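You operate a simulated robot arm through the tools that you are given. There is no shell and no other tool.

The job below is to be done with a simulated two-armed robot. You get a single attempt, and the scene is never put back.

TASK
Warm the island's drying plate to the heat card's setting; once ready, put slide C5 under its lid.
Fine: close the lid and leave the plate on.

The check looks at the end state, three seconds after you hand in, the way a careful person would. Anything else that was tipped, shoved, dropped, spilled or broken makes it a failure. A push-on lid holds only when it is set on centred and level and pressed home; a screw cap is set on level and turned clockwise until tight.

THE ROBOT
Two 6-joint arms with two-finger grippers on one trunk that stands fixed in place. Base frame: the origin is at the foot of the trunk, x ahead of it, y to its left, z up. Readings come in mm, degrees, newtons and seconds.
The left shoulder is at [60, 143, 900], the right one opposite. With the tool pointing down near the work surface each hand reaches from about 260 to 700 mm from the base axis, measured 20 degrees to its own side. Payload 2.45 kg a hand.
The tool frame of a hand sits at the grasp point between the pads (the TCP): z along the fingers, y along the line on which they close. The tips reach 26 mm beyond it. The gripper opens to 96 mm. The gripper's body begins 69 mm behind the TCP.
Orientation is told as [roll, pitch, yaw] about the base's x, y, z axes, in that order, counted from this pose: with the fingers straight down and closing along the base's y, the tool's x points along the base's -x, its y along +y and its z along -z.

THE INTERFACE
- The arms move only by the tool servo_tool. It takes "left_steps", "right_steps" or both (then of equal length, played together; a hand with none holds still); each is one flat list of numbers, 7 for each row, row after row: the shift along the tool's x, y, z in mm, then the turn, a rotation vector about the tool's x, y, z in degrees, then the gripper command, from -1 (shut) to 1 (fully open), values between in proportion. In form: [tx, ty, tz, wx, wy, wz, hand, tx, ty, tz, wx, wy, wz, hand, ...]. A call has 1 to 20 rows; each row is the pose to reach, as a shift and turn from the pose commanded when the call began, along the tool's axes at that moment. Rows are played at 5 a second. More than 50 mm and 8.6 degrees between two rows, or a gripper value outside its range, and nothing of the call is played. A pose out of reach is approached as far as the arm can. The call stops where the force on the tool passes 40 N (or 10 N more than at its start, if that is more) or the arm is blocked; 0.2 s more then pass. The fingers move at their own pace and stop on an object; they squeeze with about 34 N. The grip force told is the motor's: it shows also when the fingers shut on nothing. Time passes only in rows, and 0.2 s behind the last, so rows that repeat a pose let the fingers close. It gives the time, the measured TCP pose, the force on the tool (base axes), the opening and the grip force at its end, in the units of the frame above (readings bear some noise), with the torque about the TCP (base axes, N m) and any sound that the robot's microphone picked up, and new pictures: "pictures" is both (left out), scene, wrist or none (wrist: the cameras of the hands that moved).
- Cameras (640 x 400 px; columns grow to the right, rows downward): "scene" is now at [142, -2.9, 1511.2]; the picture's right is [-0.05, -1.00, 0.00], its down [-0.69, 0.03, -0.72] and it looks along [0.72, -0.03, -0.69] (base axes); focal length 305 px, centre (320, 200). "left" rides on the left gripper at [82, -3, -98] in its tool frame; the picture's right is [0.04, 1.00, 0.00], its down [-0.73, 0.03, -0.68] and it looks along [-0.68, 0.03, 0.73] (tool axes); focal length 256 px, centre (320, 200). "right" rides on the right gripper at [81, 3, -98] in its tool frame; the picture's right is [-0.04, 1.00, 0.00], its down [-0.73, -0.03, -0.68] and it looks along [-0.68, -0.03, 0.73] (tool axes); focal length 256 px, centre (320, 200). There is no depth. A picture from a camera that has moved, and an enlarged one, comes with that camera's place and axes in the base frame and with its lens.
- slide_trunk(by): slides the trunk up (or, below 0, down) by that many mm; the arms and the scene camera ride with it, the base frame stays. It gives what a move gives, with no picture.
- turn_head(pan, tilt): turns the head with the scene camera to pan (to the left, within 86 degrees either way) and tilt (down, from -29 to 69), counted from straight ahead of the robot. It gives what a move gives, and a new picture of the scene camera.
- inspect(camera, box): a new picture of the part [left, top, right, bottom] of that camera's present view, enlarged. No time passes.
- finish_job(): hands the job in; it is judged then, once.

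Nothing tells you positions but the pictures and the camera data. Unless the task says otherwise, let go and move clear before handing in.

The tools are called after "Call:" as name(argument=value, ...) on one line, values as JSON. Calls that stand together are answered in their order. servo_tool: Moves the arms, as the interface text tells. Its arguments: {"type":"object","properties":{"left_steps":{"type":"array","items":{"type":"number"}},"right_steps":{"type":"array","items":{"type":"number"}},"pictures":{"type":"string","enum":["both","scene","wrist","none"]}},"required":[]} The other tools are called the same way: slide_trunk (by) slides the trunk up or down; turn_head (pan, tilt) turns the head that bears the scene camera; inspect (camera, box) takes an enlarged picture of a part of a camera's view; finish_job () hands the job in.

At the start:

```text
time_s: 0.0
left_eef_pos: [422.6, 119.3, 1213.4]
left_ee_rot: [-0.2, 0.1, 0.2]
left_wrist_force: [-0.1, -1.1, 0.0]
left_wrist_torque: [-0.04, -0.01, -0.05]
left_grip_width: 96.0
left_grip_force: 0.1
right_eef_pos: [406.2, -294.4, 1207.2]
right_ee_rot: [0.0, 0.0, 0.1]
right_wrist_force: [-0.3, 0.0, -0.4]
right_wrist_torque: [-0.02, 0.02, -0.03]
right_grip_width: 95.9
right_grip_force: 0.1
trunk travel left (down, up): [-525.0, 65.0]
head pan, tilt: [-2.7, 44.0]
```

scene: 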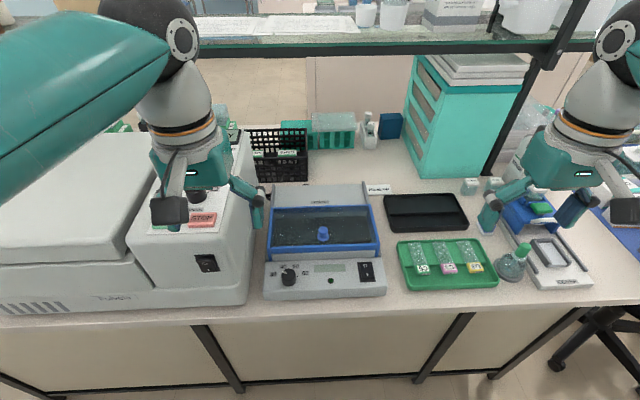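
right: 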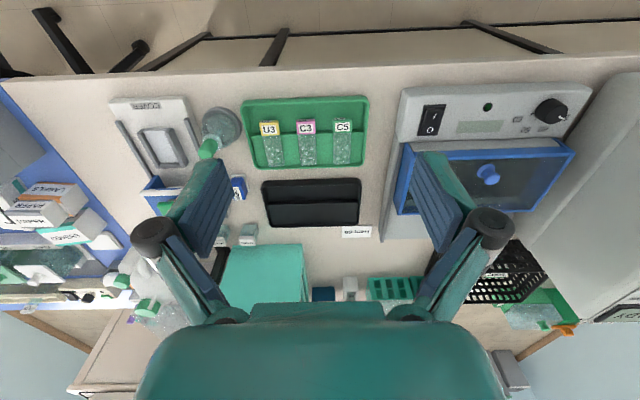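
left: 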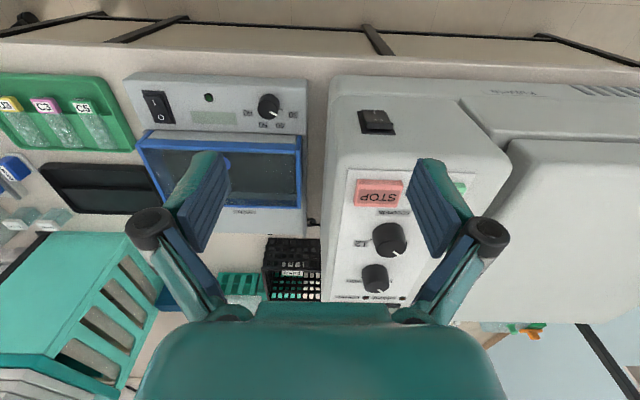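

I see the drying plate (blue-rimmed lid, rocker switch, knob) in the middle, a green tray with slides C5, C3, U3 to its right. I'll zoom in on the plate, slides and look for the heat card.

Call:
inspect(camera="scene", box=[250, 170, 400, 310])

Call:
inspect(camera="scene", box=[370, 170, 610, 310])

Call:
inspect(camera="right", box=[380, 70, 600, 220])

Call:
inspect(camera="right", box=[90, 80, 400, 260])

Call:
inspect(camera="scene", box=[180, 0, 640, 200])

Call:
inspect(camera="left", box=[120, 60, 320, 220])

```text
2.86 times, centred on (325, 240) of scene
camera zoom: at [142.0, -2.9, 1511.2], right [-0.05, -1.0, 0.0], down [-0.69, 0.03, -0.72], along [0.72, -0.03, -0.69], focal length 872 px, centre (306, 86)
```

zoom: 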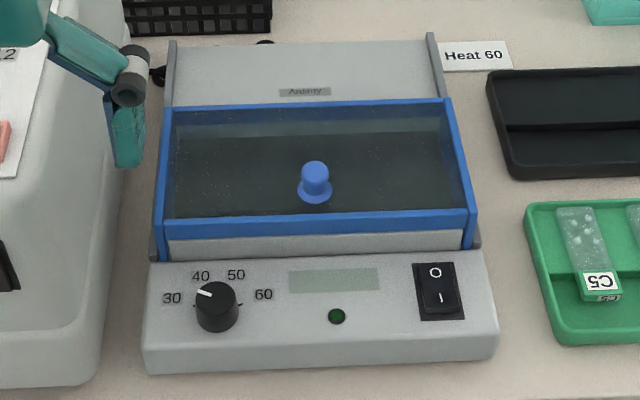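

```text
2.67 times, centred on (490, 240) of scene
camera zoom: at [142.0, -2.9, 1511.2], right [-0.05, -1.0, 0.0], down [-0.69, 0.03, -0.72], along [0.72, -0.03, -0.69], focal length 814 px, centre (-133, 93)
```

zoom: 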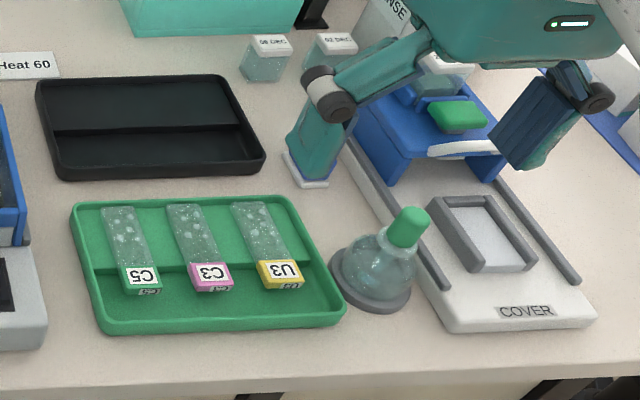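

```text
2.67 times, centred on (490, 145) of right
camera zoom: at [325.7, -291.1, 1305.5], right [0.04, 1.0, 0.0], down [0.73, -0.03, 0.68], along [0.68, -0.03, -0.73], focal length 683 px, centre (-133, 347)
```

zoom: 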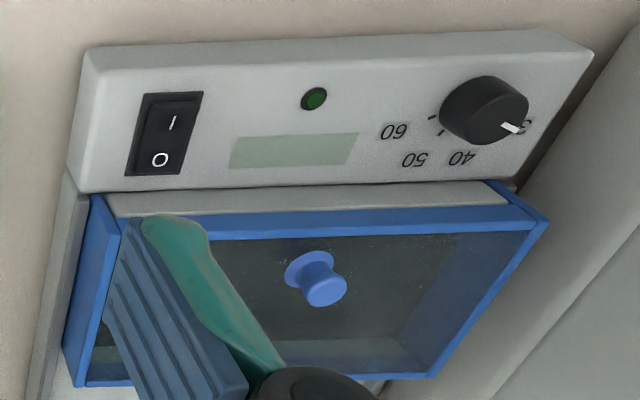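

```text
2.06 times, centred on (245, 170) of right
camera zoom: at [325.7, -291.1, 1305.5], right [0.04, 1.0, 0.0], down [0.73, -0.03, 0.68], along [0.68, -0.03, -0.73], focal length 528 px, centre (475, 262)
```

zoom: 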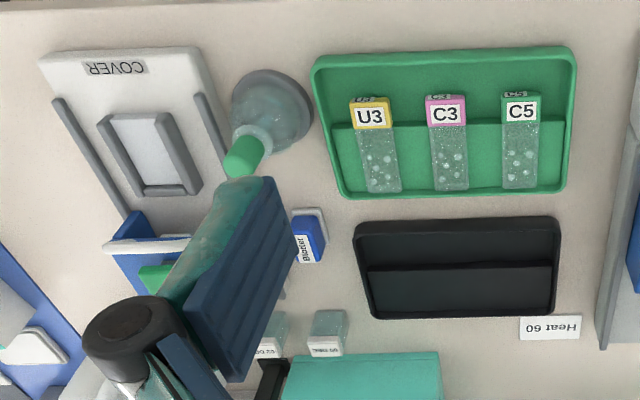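

```text
1.39 times, centred on (410, 100) of scene
camera zoom: at [142.0, -2.9, 1511.2], right [-0.05, -1.0, 0.0], down [-0.69, 0.03, -0.72], along [0.72, -0.03, -0.69], focal length 425 px, centre (195, 339)
```

zoom: 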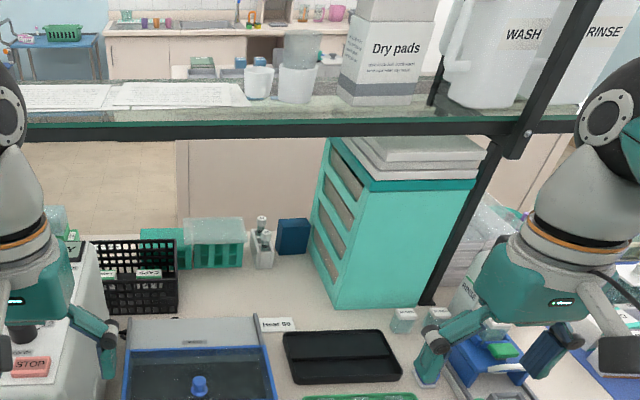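

```text
2.50 times, centred on (220, 140) of left
camera zoom: at [340.0, 116.5, 1310.2], right [-0.04, 1.0, 0.0], down [0.73, 0.03, 0.68], along [0.68, 0.03, -0.73], focal length 640 px, centre (570, 350)
```

zoom: 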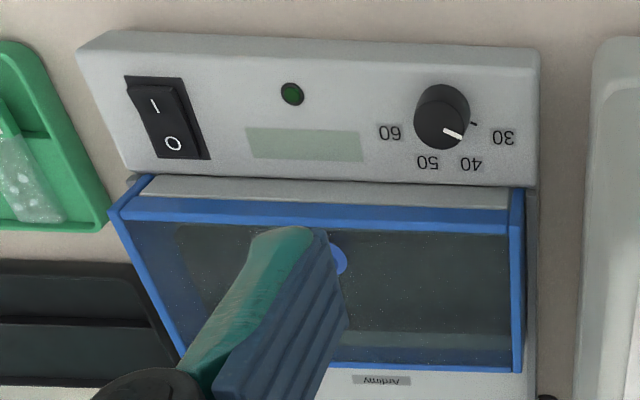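

The heat card reads "Heat 60"; the plate's dial points at about 35–40 and it is off. Now I'll bring both hands lower for close looks at the panel and at the slide tray.

Call:
servo_tool(left_steps=[-15, -18, 33, 0, 0, 0, 0, -30, -36, 66, 0, 0, 0, 0, -40, -54, 100, 0, 0, 0, 0, -50, -72, 130, 0, 0, 0, 0], right_steps=[-15, 5, 35, 0, 0, 0, 0, -30, 10, 70, 0, 0, 0, 0, -45, 15, 100, 0, 0, 0, 0, -60, 20, 130, 0, 0, 0, 0])

```text
time_s: 1.0
left_eef_pos: [474.2, 44.3, 1084.4]
left_ee_rot: [0.0, 0.1, 0.2]
left_wrist_force: [0.1, -0.4, 0.5]
left_wrist_torque: [0.0, 0.01, -0.02]
left_grip_width: 47.9
left_grip_force: 0.0
right_eef_pos: [468.8, -276.5, 1077.2]
right_ee_rot: [0.0, 0.1, -0.1]
right_wrist_force: [0.0, -0.6, 0.4]
right_wrist_torque: [-0.02, 0.08, -0.02]
right_grip_width: 47.7
right_grip_force: 0.1
trunk travel left (down, up): [-525.0, 65.0]
head pan, tilt: [-2.7, 44.0]
camera scene: at [143.7, -3.5, 1511.1], right [-0.05, -1.0, 0.0], down [-0.69, 0.03, -0.72], along [0.72, -0.03, -0.7], focal length 305 px, centre (320, 200)
camera right: at [387.5, -272.8, 1174.5], right [0.04, 1.0, 0.0], down [0.73, -0.03, 0.68], along [0.68, -0.03, -0.74], focal length 256 px, centre (320, 200)
camera left: at [391.3, 41.8, 1181.5], right [-0.04, 1.0, 0.0], down [0.73, 0.03, 0.68], along [0.68, 0.03, -0.73], focal length 256 px, centre (320, 200)
```

scene: 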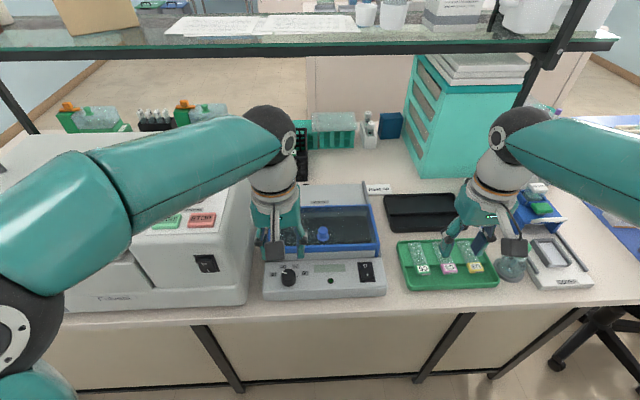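
right: 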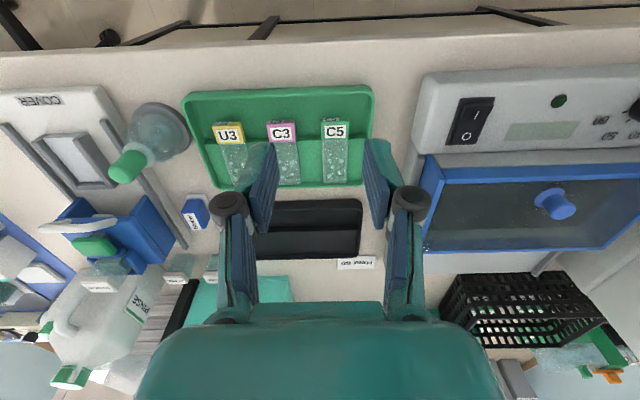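
left: 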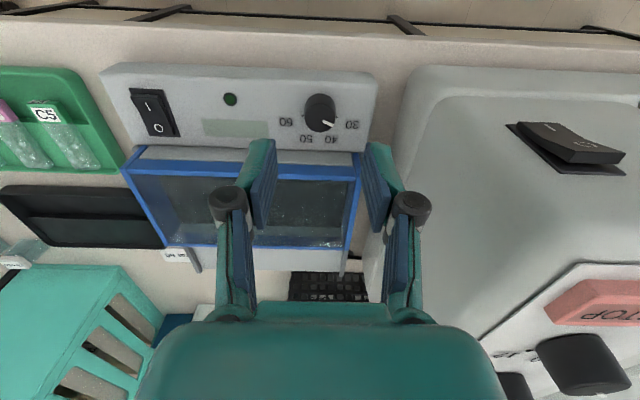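

Call:
inspect(camera="left", box=[95, 50, 385, 230])

Call:
inspect(camera="left", box=[260, 80, 380, 155])

Call:
inspect(camera="right", box=[170, 80, 390, 200])

Call:
inspect(camera="right", box=[390, 60, 640, 260])

Call:
inspect(camera="scene", box=[255, 225, 395, 305])

```text
2.21 times, centred on (240, 140) of left
camera zoom: at [391.3, 41.8, 1181.5], right [-0.04, 1.0, 0.0], down [0.73, 0.03, 0.68], along [0.68, 0.03, -0.73], focal length 565 px, centre (497, 332)
```

zoom: 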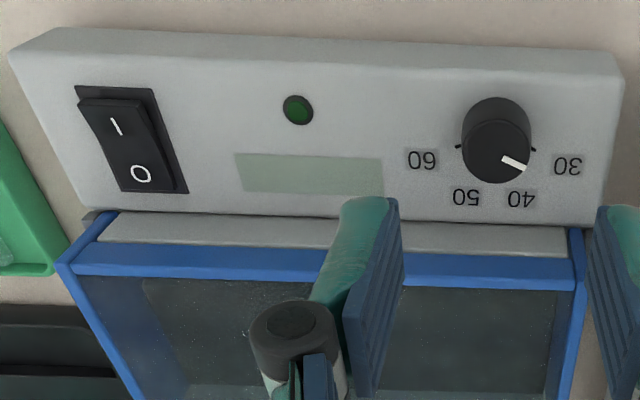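

```text
5.33 times, centred on (320, 118) of left
camera zoom: at [391.3, 41.8, 1181.5], right [-0.04, 1.0, 0.0], down [0.73, 0.03, 0.68], along [0.68, 0.03, -0.73], focal length 1365 px, centre (320, 640)
```

zoom: 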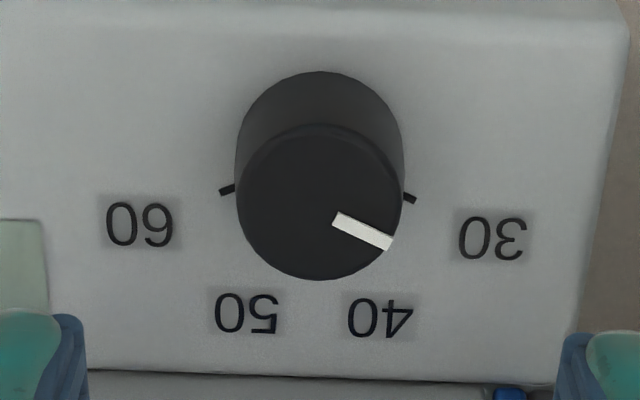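

```text
2.91 times, centred on (280, 140) of right
camera zoom: at [387.5, -272.8, 1174.5], right [0.04, 1.0, 0.0], down [0.73, -0.03, 0.68], along [0.68, -0.03, -0.74], focal length 745 px, centre (436, 374)
```

zoom: 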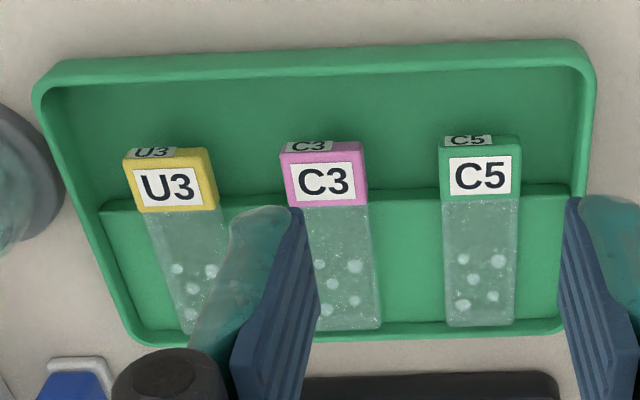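

```text
2.00 times, centred on (515, 160) of right
camera zoom: at [387.5, -272.8, 1174.5], right [0.04, 1.0, 0.0], down [0.73, -0.03, 0.68], along [0.68, -0.03, -0.74], focal length 512 px, centre (-70, 280)
```

zoom: 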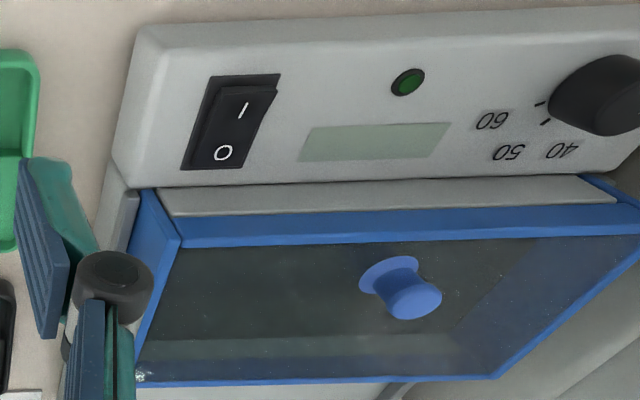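

```text
4.57 times, centred on (325, 265) of scene
camera zoom: at [143.7, -3.5, 1511.1], right [-0.05, -1.0, 0.0], down [-0.69, 0.03, -0.72], along [0.72, -0.03, -0.7], focal length 1396 px, centre (297, -97)
```

zoom: 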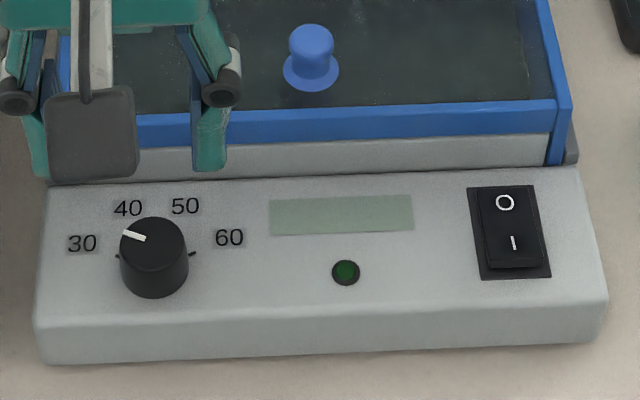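

The dial (about x500, y46, top z≈942) points near 32; the rocker's "I" end is at about x500, y−125 and is up (off). I'll bring the left hand pre-turned above the dial and the right hand, closed, above the "I" end.

Call:
servo_tool(left_steps=[-7, 0, 20, 0, 0, -8, 0, -14, 1, 40, 0, 0, -16, 0, -20, 2, 60, 0, 0, -24, 0, -26, 2, 80, 0, 0, -32, 0.05], right_steps=[-7, 37, 15, 0, 0, 0, -1, -14, 75, 30, 0, 0, 0, -1, -20, 113, 45, 0, 0, 0, -1, -29, 151, 70, 0, 0, 0, -1])

```text
time_s: 2.0
left_eef_pos: [499.6, 51.5, 1002.6]
left_ee_rot: [-0.2, 0.1, 32.2]
left_wrist_force: [0.3, 0.5, -0.6]
left_wrist_torque: [-0.01, 0.02, 0.01]
left_grip_width: 50.4
left_grip_force: 0.0
right_eef_pos: [494.3, -123.3, 1008.4]
right_ee_rot: [-0.1, 0.1, 0.0]
right_wrist_force: [0.2, 0.0, 0.8]
right_wrist_torque: [0.02, 0.02, 0.02]
right_grip_width: 0.0
right_grip_force: 28.3
trunk travel left (down, up): [-525.0, 65.0]
head pan, tilt: [-2.7, 44.0]
camera scene: at [143.9, -2.3, 1511.1], right [-0.05, -1.0, 0.0], down [-0.69, 0.03, -0.72], along [0.72, -0.03, -0.7], focal length 305 px, centre (320, 200)
camera right: at [413.6, -119.8, 1106.7], right [0.04, 1.0, 0.0], down [0.73, -0.03, 0.68], along [0.68, -0.03, -0.73], focal length 256 px, centre (320, 200)
camera left: at [432.0, 4.8, 1099.3], right [-0.57, 0.82, 0.0], down [0.61, 0.42, 0.68], along [0.56, 0.38, -0.74], focal length 256 px, centre (320, 200)
```

scene: 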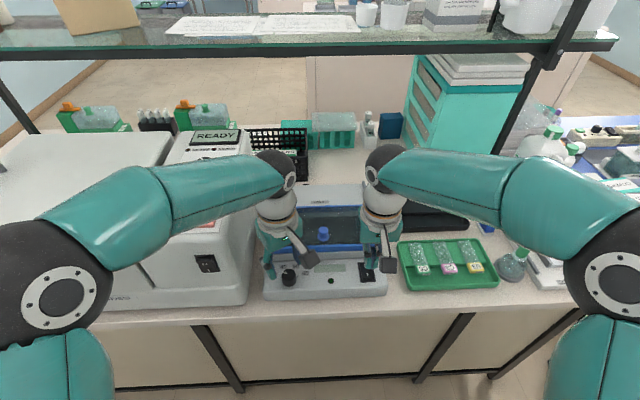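
right: 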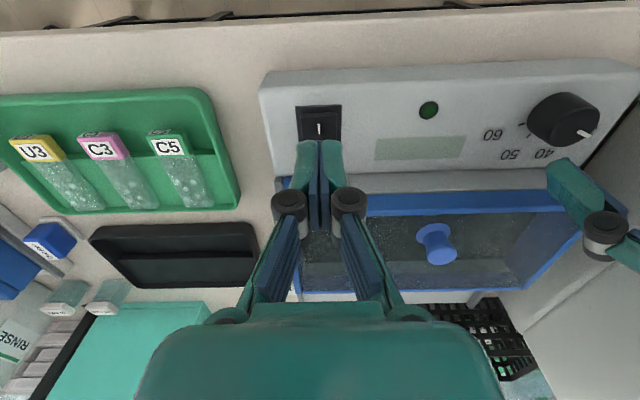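
left: 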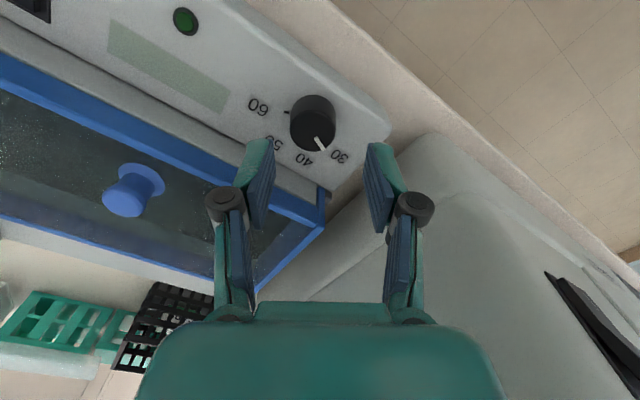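

Call:
inspect(camera="left", box=[230, 70, 390, 220])

Call:
inspect(camera="right", box=[260, 80, 390, 220])

Call:
inspect(camera="right", box=[480, 70, 640, 190])

Call:
inspect(camera="scene", box=[255, 205, 395, 305])

```text
2.67 times, centred on (310, 145) of left
camera zoom: at [432.0, 4.8, 1099.3], right [-0.57, 0.82, 0.0], down [0.61, 0.42, 0.68], along [0.56, 0.38, -0.74], focal length 683 px, centre (347, 347)
```

zoom: 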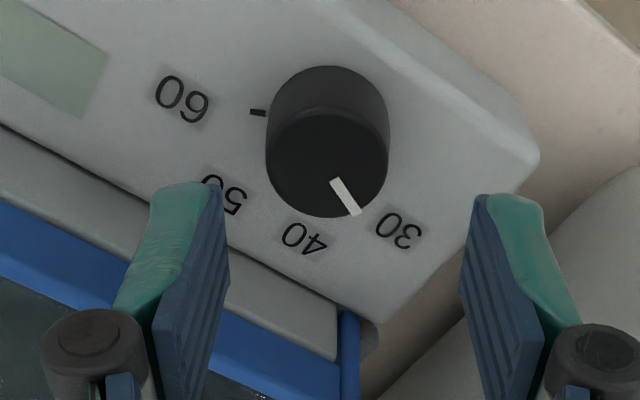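

```text
2.86 times, centred on (325, 150) of right
camera zoom: at [413.6, -119.8, 1106.7], right [0.04, 1.0, 0.0], down [0.73, -0.03, 0.68], along [0.68, -0.03, -0.73], focal length 731 px, centre (306, 343)
```

zoom: 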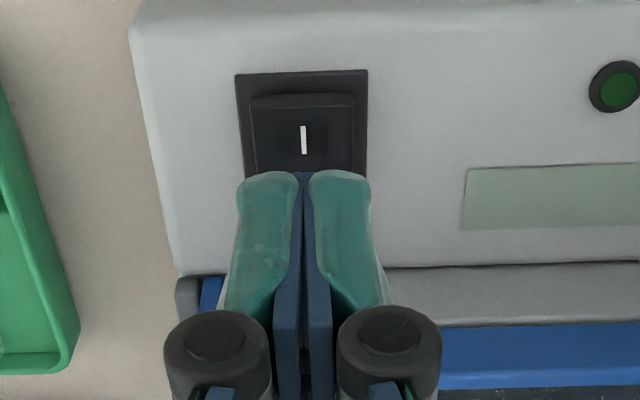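

```text
3.33 times, centred on (560, 130) of right
camera zoom: at [413.6, -119.8, 1106.7], right [0.04, 1.0, 0.0], down [0.73, -0.03, 0.68], along [0.68, -0.03, -0.73], focal length 853 px, centre (-480, 433)
```

zoom: 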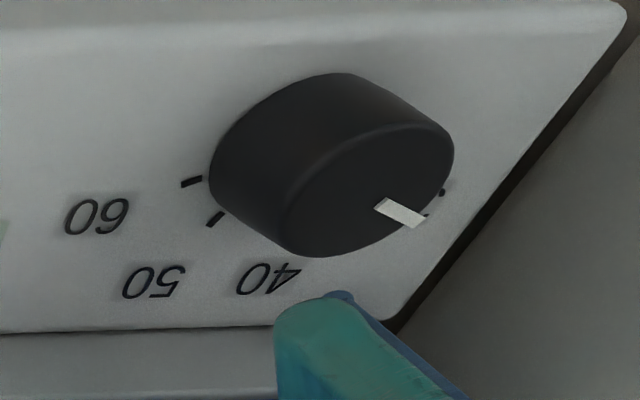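

```text
4.00 times, centred on (325, 255) of scene
camera zoom: at [143.9, -2.3, 1511.1], right [-0.05, -1.0, 0.0], down [-0.69, 0.03, -0.72], along [0.72, -0.03, -0.7], focal length 1222 px, centre (300, -20)
```

zoom: 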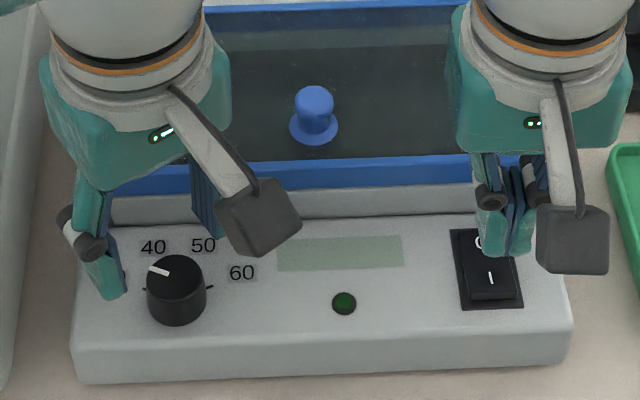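

The dial's centre is at about (500, 45), and the right fingertips hang above the "I" end. First the switch: lower the right hand slowly onto it, watching force and sound.

Call:
servo_tool(right_steps=[0, -1, 25, 0, 0, 0, -1, 0, -1, 38, 0, 0, 0, -1, 0, -1, 42, 0, 0, 0, -1, 0, -1, 46, 0, 0, 0, -1, 0, -1, 49, 0, 0, 0, -1, 0, -1, 52, 0, 0, 0, -1, 0, -1, 55, 0, 0, 0, -1], pictures="wrist")

```text
time_s: 3.6
left_eef_pos: [496.5, 51.2, 1004.6]
left_ee_rot: [-0.2, 0.0, 32.0]
left_wrist_force: [0.1, -0.6, 0.5]
left_wrist_torque: [0.0, 0.01, 0.01]
left_grip_width: 50.3
left_grip_force: 0.1
right_eef_pos: [495.4, -122.6, 957.6]
right_ee_rot: [0.0, -0.6, 0.0]
right_wrist_force: [-0.8, -5.3, 30.4]
right_wrist_torque: [-0.16, -0.33, 0.05]
right_grip_width: 5.9
right_grip_force: 28.7
trunk travel left (down, up): [-525.0, 65.0]
head pan, tilt: [-2.7, 44.0]
camera right: at [413.5, -120.3, 1054.3], right [0.04, 1.0, 0.0], down [0.73, -0.03, 0.69], along [0.69, -0.03, -0.73], focal length 256 px, centre (320, 200)
```

right: 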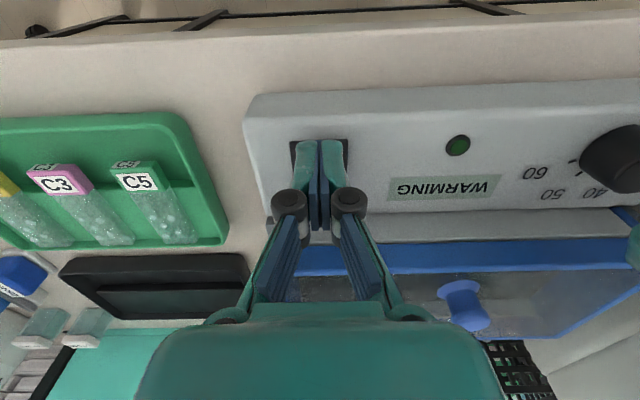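

The display now says WARMING, so the plate is on. I'll lift the right hand clear and lower the left hand over the dial.

Call:
servo_tool(right_steps=[0, 0, -20, 0, 0, 0, -1, 0, 0, -40, 0, 0, 0, -1, 0, -10, -60, 0, 0, 0, -1, 0, -20, -80, 0, 0, 0, -1], left_steps=[1.5, -4.9, 8, 0, 0, 0, 0.05, 1.5, -4.9, 20, 0, 0, 0, 0.05, 1.5, -4.9, 34, 0, 0, 0, 0.05, 1.5, -4.9, 46, 0, 0, 0, 0.05])

Call:
inspect(camera="left", box=[230, 70, 390, 220])

Call:
inspect(camera="scene", box=[255, 205, 395, 305])

```text
time_s: 4.6
left_eef_pos: [500.6, 45.9, 957.4]
left_ee_rot: [-0.1, 0.1, 32.1]
left_wrist_force: [0.2, 0.0, 0.2]
left_wrist_torque: [0.03, -0.02, -0.03]
left_grip_width: 50.3
left_grip_force: 0.1
right_eef_pos: [497.6, -143.6, 1033.7]
right_ee_rot: [0.0, 0.2, 0.1]
right_wrist_force: [0.7, 0.5, -0.2]
right_wrist_torque: [-0.04, 0.02, 0.02]
right_grip_width: 0.2
right_grip_force: 28.7
trunk travel left (down, up): [-525.0, 65.0]
head pan, tilt: [-2.7, 44.0]
camera scene: at [142.0, -3.0, 1511.2], right [-0.05, -1.0, 0.0], down [-0.69, 0.03, -0.72], along [0.72, -0.03, -0.69], focal length 305 px, centre (320, 200)
camera right: at [415.5, -140.2, 1131.6], right [0.04, 1.0, 0.0], down [0.73, -0.03, 0.68], along [0.68, -0.03, -0.74], focal length 256 px, centre (320, 200)
camera left: at [431.8, -1.4, 1055.1], right [-0.56, 0.83, 0.0], down [0.61, 0.42, 0.68], along [0.56, 0.38, -0.73], focal length 256 px, centre (320, 200)
```

scene: 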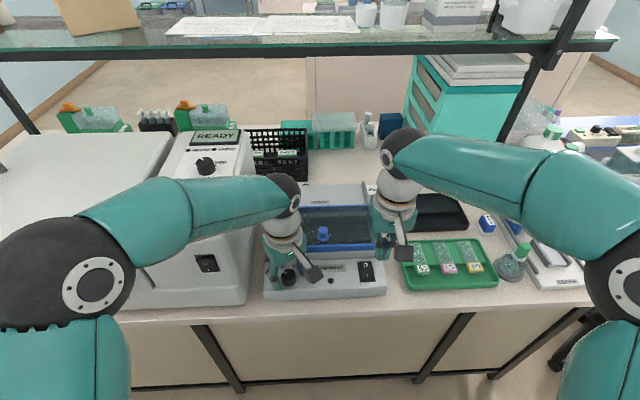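
right: 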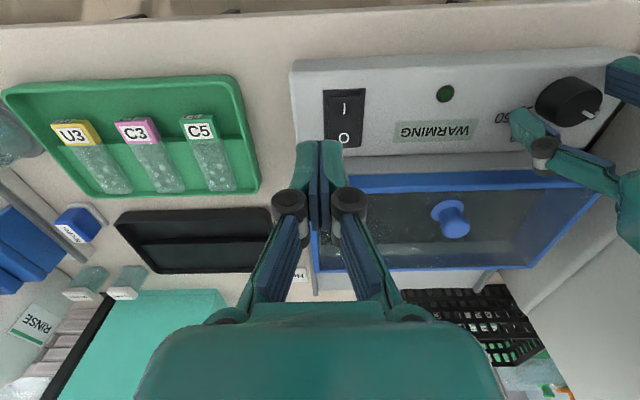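
left: 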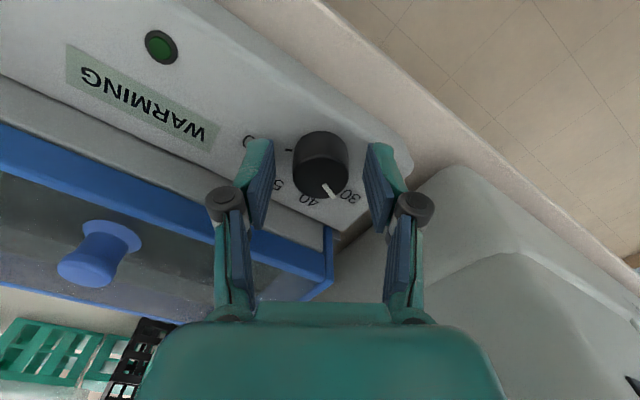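

```text
2.67 times, centred on (310, 145) of left
camera zoom: at [431.8, -1.4, 1055.1], right [-0.56, 0.83, 0.0], down [0.61, 0.42, 0.68], along [0.56, 0.38, -0.73], focal length 683 px, centre (347, 347)
```

zoom: 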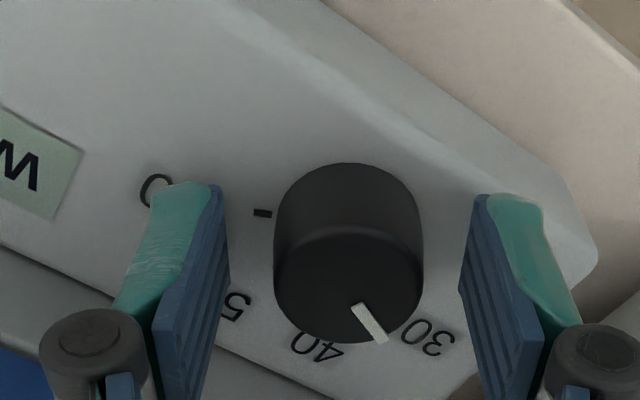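

```text
4.00 times, centred on (325, 255) of scene
camera zoom: at [142.0, -3.0, 1511.2], right [-0.05, -1.0, 0.0], down [-0.69, 0.03, -0.72], along [0.72, -0.03, -0.69], focal length 1222 px, centre (300, -20)
```

zoom: 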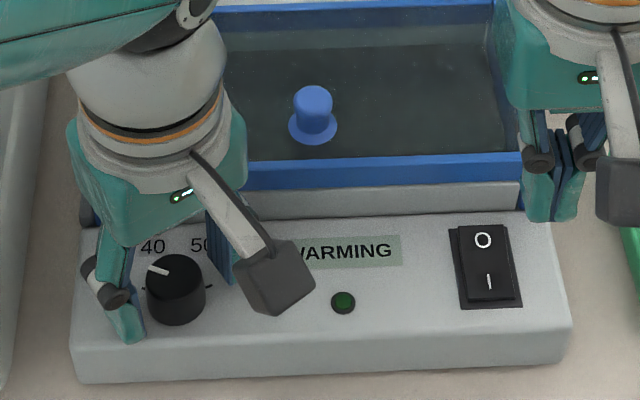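

The dial sits centred between the left fingers. I close on it and turn it clockwise by 64° as a first half.

Call:
servo_tool(left_steps=[0, 0, 1, 0, 0, 0, -1, 0, 0, 1, 0, 0, 0, -1, 0, 0, 1, 0, 0, 0, -1, 0, 0, 1, 0, 0, 8, -1, 0, 0, 1, 0, 0, 16, -1, 0, 0, 1, 0, 0, 24, -1, 0, 0, 1, 0, 0, 32, -1, 0, 0, 1, 0, 0, 40, -1, 0, 0, 1, 0, 0, 48, -1, 0, 0, 1, 0, 0, 56, -1, 0, 0, 1, 0, 0, 64, -1, 0, 0, 1, 0, 0, 64, -1], pictures="both")

Call:
inspect(camera="left", box=[230, 70, 390, 220])

Call:
inspect(camera="scene", box=[255, 205, 395, 305])

```text
time_s: 7.2
left_eef_pos: [499.6, 47.5, 957.5]
left_ee_rot: [-0.1, 0.0, -32.0]
left_wrist_force: [3.7, 22.6, 6.4]
left_wrist_torque: [1.02, 0.93, 0.04]
left_grip_width: 30.7
left_grip_force: 45.0
right_eef_pos: [497.8, -141.4, 1034.6]
right_ee_rot: [-0.2, 0.0, 0.1]
right_wrist_force: [-0.1, -0.8, -0.3]
right_wrist_torque: [0.0, 0.03, -0.01]
right_grip_width: 0.0
right_grip_force: 28.2
trunk travel left (down, up): [-525.0, 65.0]
head pan, tilt: [-2.7, 44.0]
camera scene: at [142.6, 0.1, 1511.2], right [-0.05, -1.0, 0.0], down [-0.69, 0.03, -0.72], along [0.72, -0.04, -0.69], focal length 305 px, centre (320, 200)
camera left: at [428.4, 87.2, 1054.1], right [0.5, 0.87, 0.0], down [0.64, -0.36, 0.68], along [0.59, -0.34, -0.73], focal length 256 px, centre (320, 200)
```

scene: 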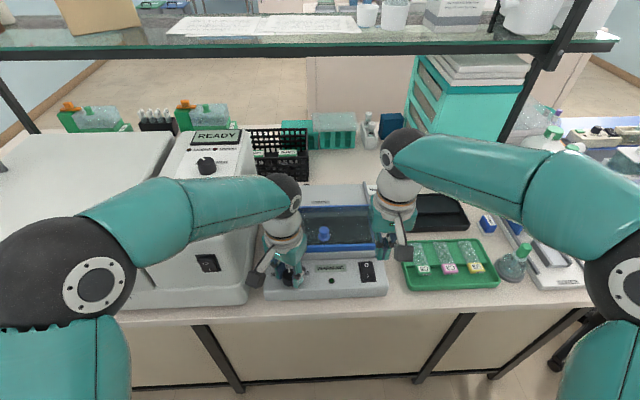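
left: 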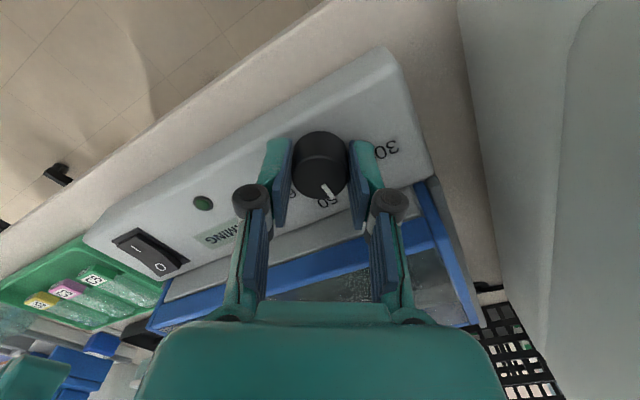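

```text
2.67 times, centred on (310, 145) of left
camera zoom: at [428.4, 87.2, 1054.1], right [0.5, 0.87, 0.0], down [0.64, -0.36, 0.68], along [0.59, -0.34, -0.73], focal length 683 px, centre (347, 347)
```

zoom: 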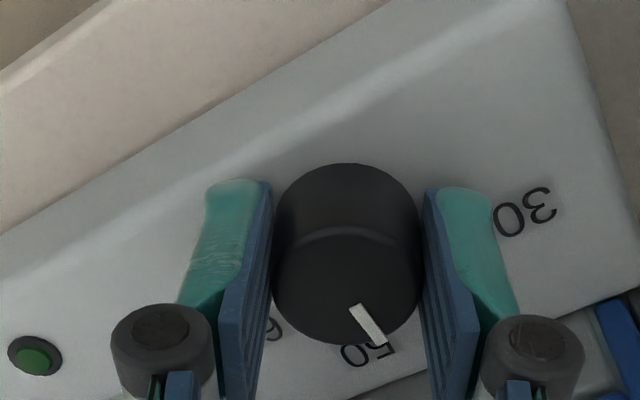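

```text
4.00 times, centred on (325, 255) of scene
camera zoom: at [142.6, 0.1, 1511.2], right [-0.05, -1.0, 0.0], down [-0.69, 0.03, -0.72], along [0.72, -0.04, -0.69], focal length 1222 px, centre (300, -20)
```

zoom: 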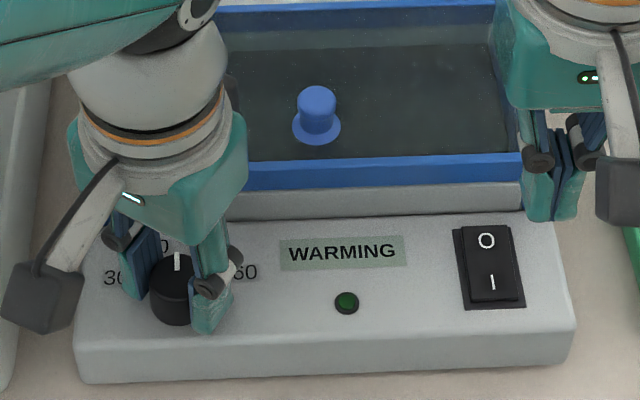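

The dial followed (pointer now between 40 and 50). I open, swing back and recentre about 2 mm, to take the second half turn.

Call:
servo_tool(left_steps=[0, 0, 0, 0, 0, 0, 0.05, 0, 0, 0, 0, 0, 0, 0.05, 1, 1.7, 0, 0, 0, -8, 0.05, 1, 1.7, 0, 0, 0, -16, 0.05, 1, 1.7, 0, 0, 0, -24, 0.05, 1, 1.7, 0, 0, 0, -32, 0.05, 1, 1.7, 0, 0, 0, -40, 0.05, 1, 1.7, 0, 0, 0, -48, 0.05, 1, 1.7, 0, 0, 0, -56, 0.05, 1, 1.7, 0, 0, 0, -64, 0.05], pictures="wrist")

Call:
inspect(camera="left", box=[230, 70, 390, 220])

Call:
inspect(camera="scene", box=[255, 205, 395, 305])

Call:
inspect(camera="right", box=[380, 50, 640, 280])

```text
time_s: 9.4
left_eef_pos: [499.7, 46.6, 956.3]
left_ee_rot: [-0.2, 0.1, 32.2]
left_wrist_force: [0.3, 0.1, -0.7]
left_wrist_torque: [-0.02, 0.01, -0.03]
left_grip_width: 50.4
left_grip_force: 0.0
right_eef_pos: [496.7, -142.6, 1033.7]
right_ee_rot: [0.0, 0.1, 0.0]
right_wrist_force: [0.1, 0.4, 0.4]
right_wrist_torque: [0.0, -0.01, -0.01]
right_grip_width: 0.0
right_grip_force: 28.7
trunk travel left (down, up): [-525.0, 65.0]
head pan, tilt: [-2.7, 44.0]
camera left: at [432.3, -0.1, 1053.5], right [-0.57, 0.82, 0.0], down [0.6, 0.42, 0.68], along [0.56, 0.38, -0.73], focal length 256 px, centre (320, 200)
```

left: 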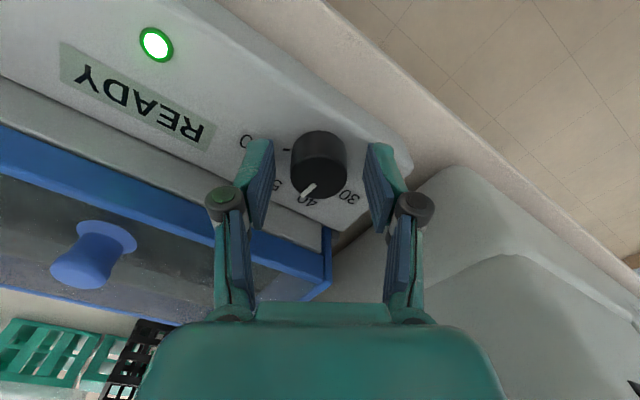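

```text
2.67 times, centred on (310, 145) of left
camera zoom: at [432.3, -0.1, 1053.5], right [-0.57, 0.82, 0.0], down [0.6, 0.42, 0.68], along [0.56, 0.38, -0.73], focal length 683 px, centre (347, 347)
```

zoom: 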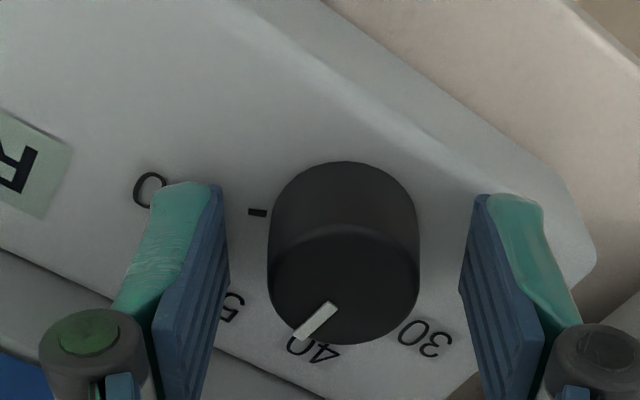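

```text
4.00 times, centred on (325, 255) of scene
camera zoom: at [142.3, -3.0, 1511.2], right [-0.05, -1.0, 0.0], down [-0.69, 0.03, -0.72], along [0.72, -0.03, -0.69], focal length 1222 px, centre (300, -20)
```

zoom: 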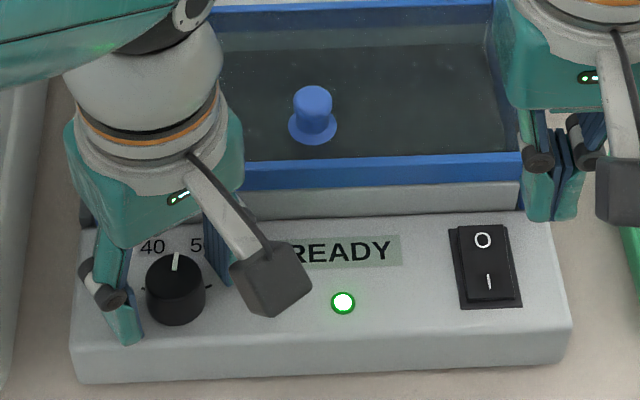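

```text
1.74 times, centred on (510, 165) of right
camera zoom: at [415.8, -140.3, 1131.3], right [0.04, 1.0, 0.0], down [0.73, -0.03, 0.68], along [0.68, -0.03, -0.73], focal length 445 px, centre (-10, 261)
```

zoom: 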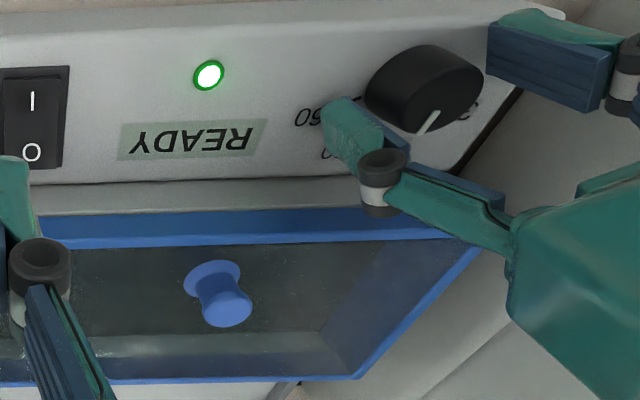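

READY lit for the mid setting only; I take the second grip and turn a further 64° to reach 60.

Call:
servo_tool(left_steps=[0, 0, 0, 0, 0, 0, -1, 0, 0, 0, 0, 0, 0, -1, 0, 0, 0, 0, 0, 0, -1, 0, 0, 0, 0, 0, 8, -1, 0, 0, 0, 0, 0, 16, -1, 0, 0, 0, 0, 0, 24, -1, 0, 0, 0, 0, 0, 32, -1, 0, 0, 0, 0, 0, 40, -1, 0, 0, 0, 0, 0, 48, -1, 0, 0, 0, 0, 0, 56, -1, 0, 0, 0, 0, 0, 64, -1, 0, 0, 0, 0, 0, 64, -1], pictures="wrist")

Call:
inspect(camera="left", box=[230, 70, 390, 220])

Call:
inspect(camera="scene", box=[255, 205, 395, 305])

```text
time_s: 12.0
left_eef_pos: [499.7, 46.9, 956.5]
left_ee_rot: [-0.1, -0.2, -32.0]
left_wrist_force: [0.8, 0.8, 4.3]
left_wrist_torque: [-0.03, -0.14, 0.33]
left_grip_width: 30.7
left_grip_force: 45.1
right_eef_pos: [496.6, -142.5, 1033.1]
right_ee_rot: [0.0, -0.1, 0.1]
right_wrist_force: [0.3, 1.1, -0.2]
right_wrist_torque: [0.02, -0.04, -0.02]
right_grip_width: 0.0
right_grip_force: 29.2
trunk travel left (down, up): [-525.0, 65.0]
head pan, tilt: [-2.7, 44.0]
camera left: at [428.4, 87.2, 1053.3], right [0.5, 0.87, 0.0], down [0.64, -0.36, 0.68], along [0.59, -0.34, -0.73], focal length 256 px, centre (320, 200)
```

left: 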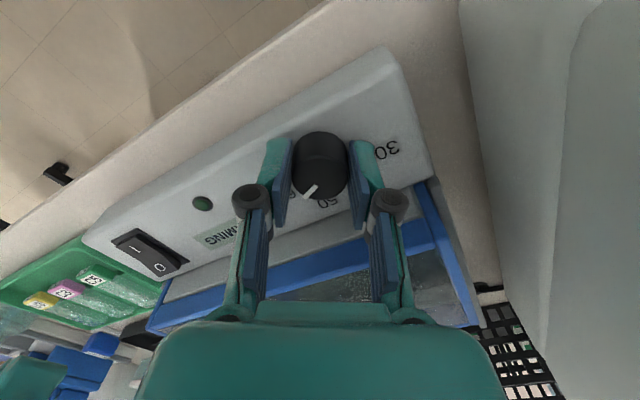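

```text
2.67 times, centred on (310, 145) of left
camera zoom: at [428.4, 87.2, 1053.3], right [0.5, 0.87, 0.0], down [0.64, -0.36, 0.68], along [0.59, -0.34, -0.73], focal length 683 px, centre (347, 347)
```

zoom: 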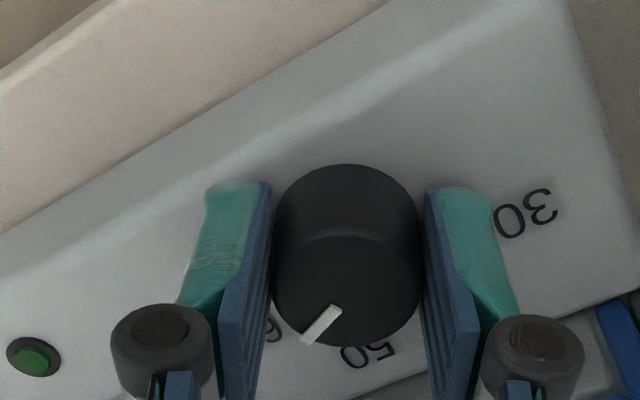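

```text
4.00 times, centred on (325, 255) of scene
camera zoom: at [142.1, -2.9, 1511.3], right [-0.05, -1.0, 0.0], down [-0.69, 0.03, -0.72], along [0.72, -0.03, -0.69], focal length 1222 px, centre (300, -20)
```

zoom: 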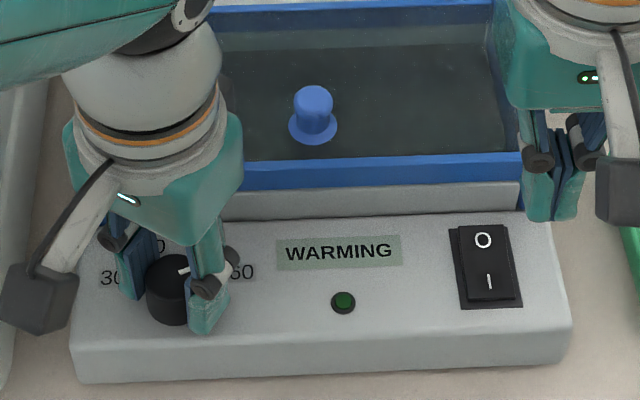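

Now open and rise straight up to check the pointer against the 60 mark.

Call:
servo_tool(left_steps=[0, 0, 0, 0, 0, 0, 0.05, 0, 0, 0, 0, 0, 0, 0.05, 0, 0, -15, 0, 0, 0, 0.05, 0, 0, -35, 0, 0, 8, 0.05, 0, 0, -60, 0, 0, 16, 0.05, 0, 0, -90, 0, 0, 24, 0.05, 0, 0, -120, 0, 0, 32, 0.05], pictures="both")

Call:
inspect(camera="left", box=[200, 60, 440, 220])

Call:
inspect(camera="scene", box=[255, 245, 345, 305])

Call:
inspect(camera="right", box=[380, 50, 640, 280])

```text
time_s: 13.6
left_eef_pos: [501.0, 46.5, 1079.0]
left_ee_rot: [0.0, -0.1, -64.0]
left_wrist_force: [0.1, -0.1, -0.5]
left_wrist_torque: [0.0, 0.03, -0.02]
left_grip_width: 50.2
left_grip_force: 0.2
right_eef_pos: [496.6, -144.7, 1034.2]
right_ee_rot: [0.0, -0.1, 0.2]
right_wrist_force: [0.9, -0.3, -0.9]
right_wrist_torque: [-0.05, 0.02, -0.01]
right_grip_width: 0.2
right_grip_force: 28.2
trunk travel left (down, up): [-525.0, 65.0]
head pan, tilt: [-2.7, 44.0]
camera scene: at [142.0, -3.0, 1511.2], right [-0.05, -1.0, 0.0], down [-0.69, 0.03, -0.72], along [0.72, -0.03, -0.69], focal length 305 px, centre (320, 200)
camera left: at [461.6, 118.9, 1175.8], right [0.88, 0.47, 0.0], down [0.35, -0.65, 0.68], along [0.32, -0.6, -0.73], focal length 256 px, centre (320, 200)
```

scene: 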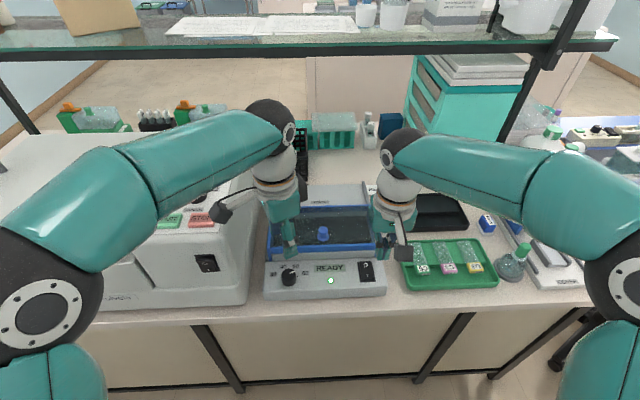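
left: 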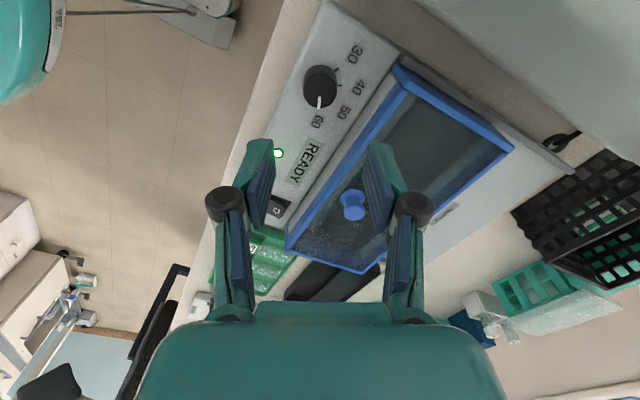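

```text
2.50 times, centred on (320, 140) of left
camera zoom: at [461.6, 118.9, 1175.8], right [0.88, 0.47, 0.0], down [0.35, -0.65, 0.68], along [0.32, -0.6, -0.73], focal length 640 px, centre (320, 350)
```

zoom: 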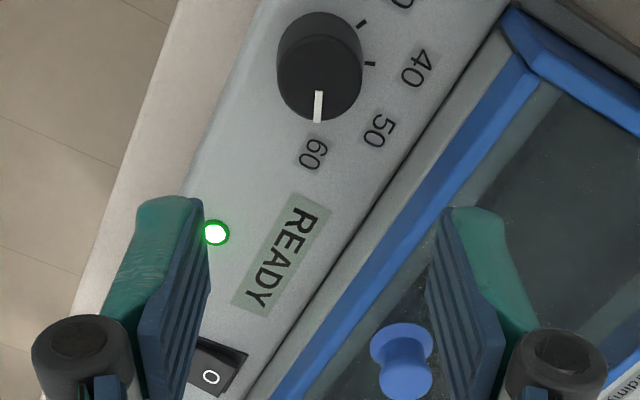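

```text
6.67 times, centred on (300, 275) of scene
camera zoom: at [142.0, -3.0, 1511.2], right [-0.05, -1.0, 0.0], down [-0.69, 0.03, -0.72], along [0.72, -0.03, -0.69], focal length 2036 px, centre (453, -300)
```

zoom: 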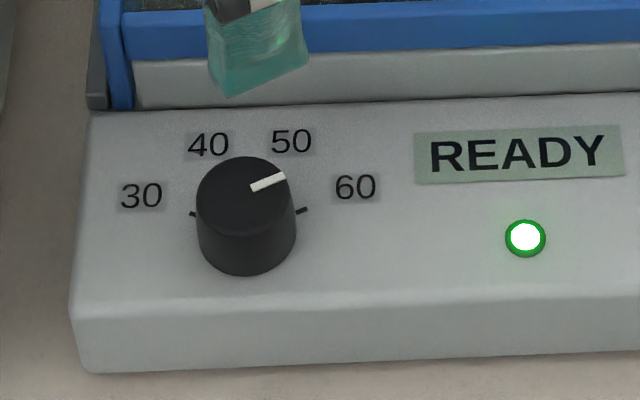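

```text
1.74 times, centred on (510, 165) of right
camera zoom: at [415.6, -140.2, 1131.4], right [0.04, 1.0, 0.0], down [0.73, -0.03, 0.68], along [0.68, -0.03, -0.73], focal length 445 px, centre (-10, 261)
```

zoom: 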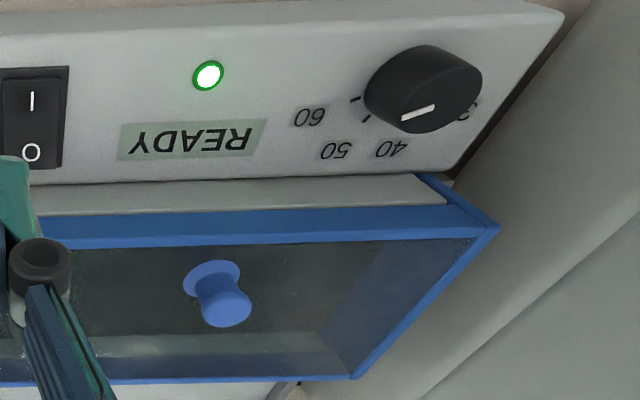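

Call:
inspect(camera="left", box=[290, 40, 380, 135])

Call:
inspect(camera="right", box=[540, 60, 640, 160])

Call:
inspect(camera="scene", box=[265, 258, 315, 293])

```text
4.21 times, centred on (335, 88) of left
camera zoom: at [461.6, 118.9, 1175.8], right [0.88, 0.47, 0.0], down [0.35, -0.65, 0.68], along [0.32, -0.6, -0.73], focal length 1078 px, centre (257, 674)
```

zoom: 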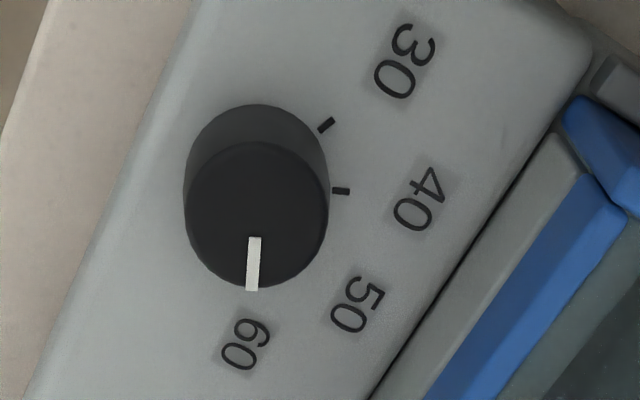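

```text
4.00 times, centred on (590, 110) of right
camera zoom: at [415.6, -140.2, 1131.4], right [0.04, 1.0, 0.0], down [0.73, -0.03, 0.68], along [0.68, -0.03, -0.73], focal length 1024 px, centre (-760, 560)
```

zoom: 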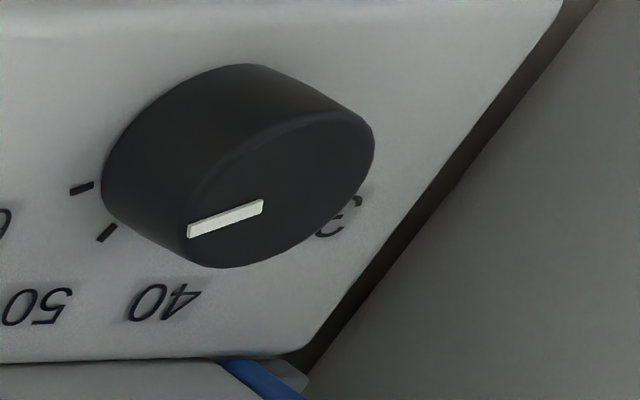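

```text
11.43 times, centred on (290, 276) of scene
camera zoom: at [142.0, -3.0, 1511.2], right [-0.05, -1.0, 0.0], down [-0.69, 0.03, -0.72], along [0.72, -0.03, -0.69], focal length 3490 px, centre (663, -663)
```

zoom: 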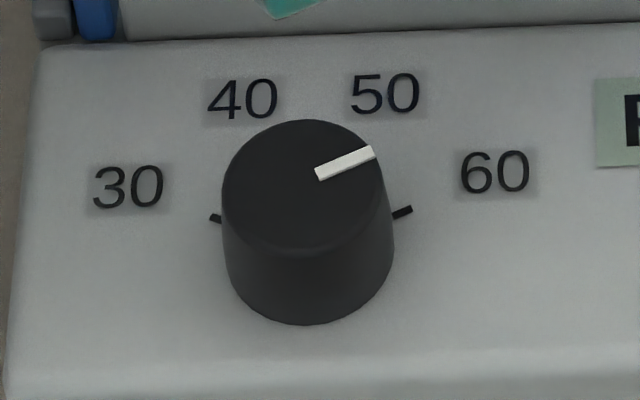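

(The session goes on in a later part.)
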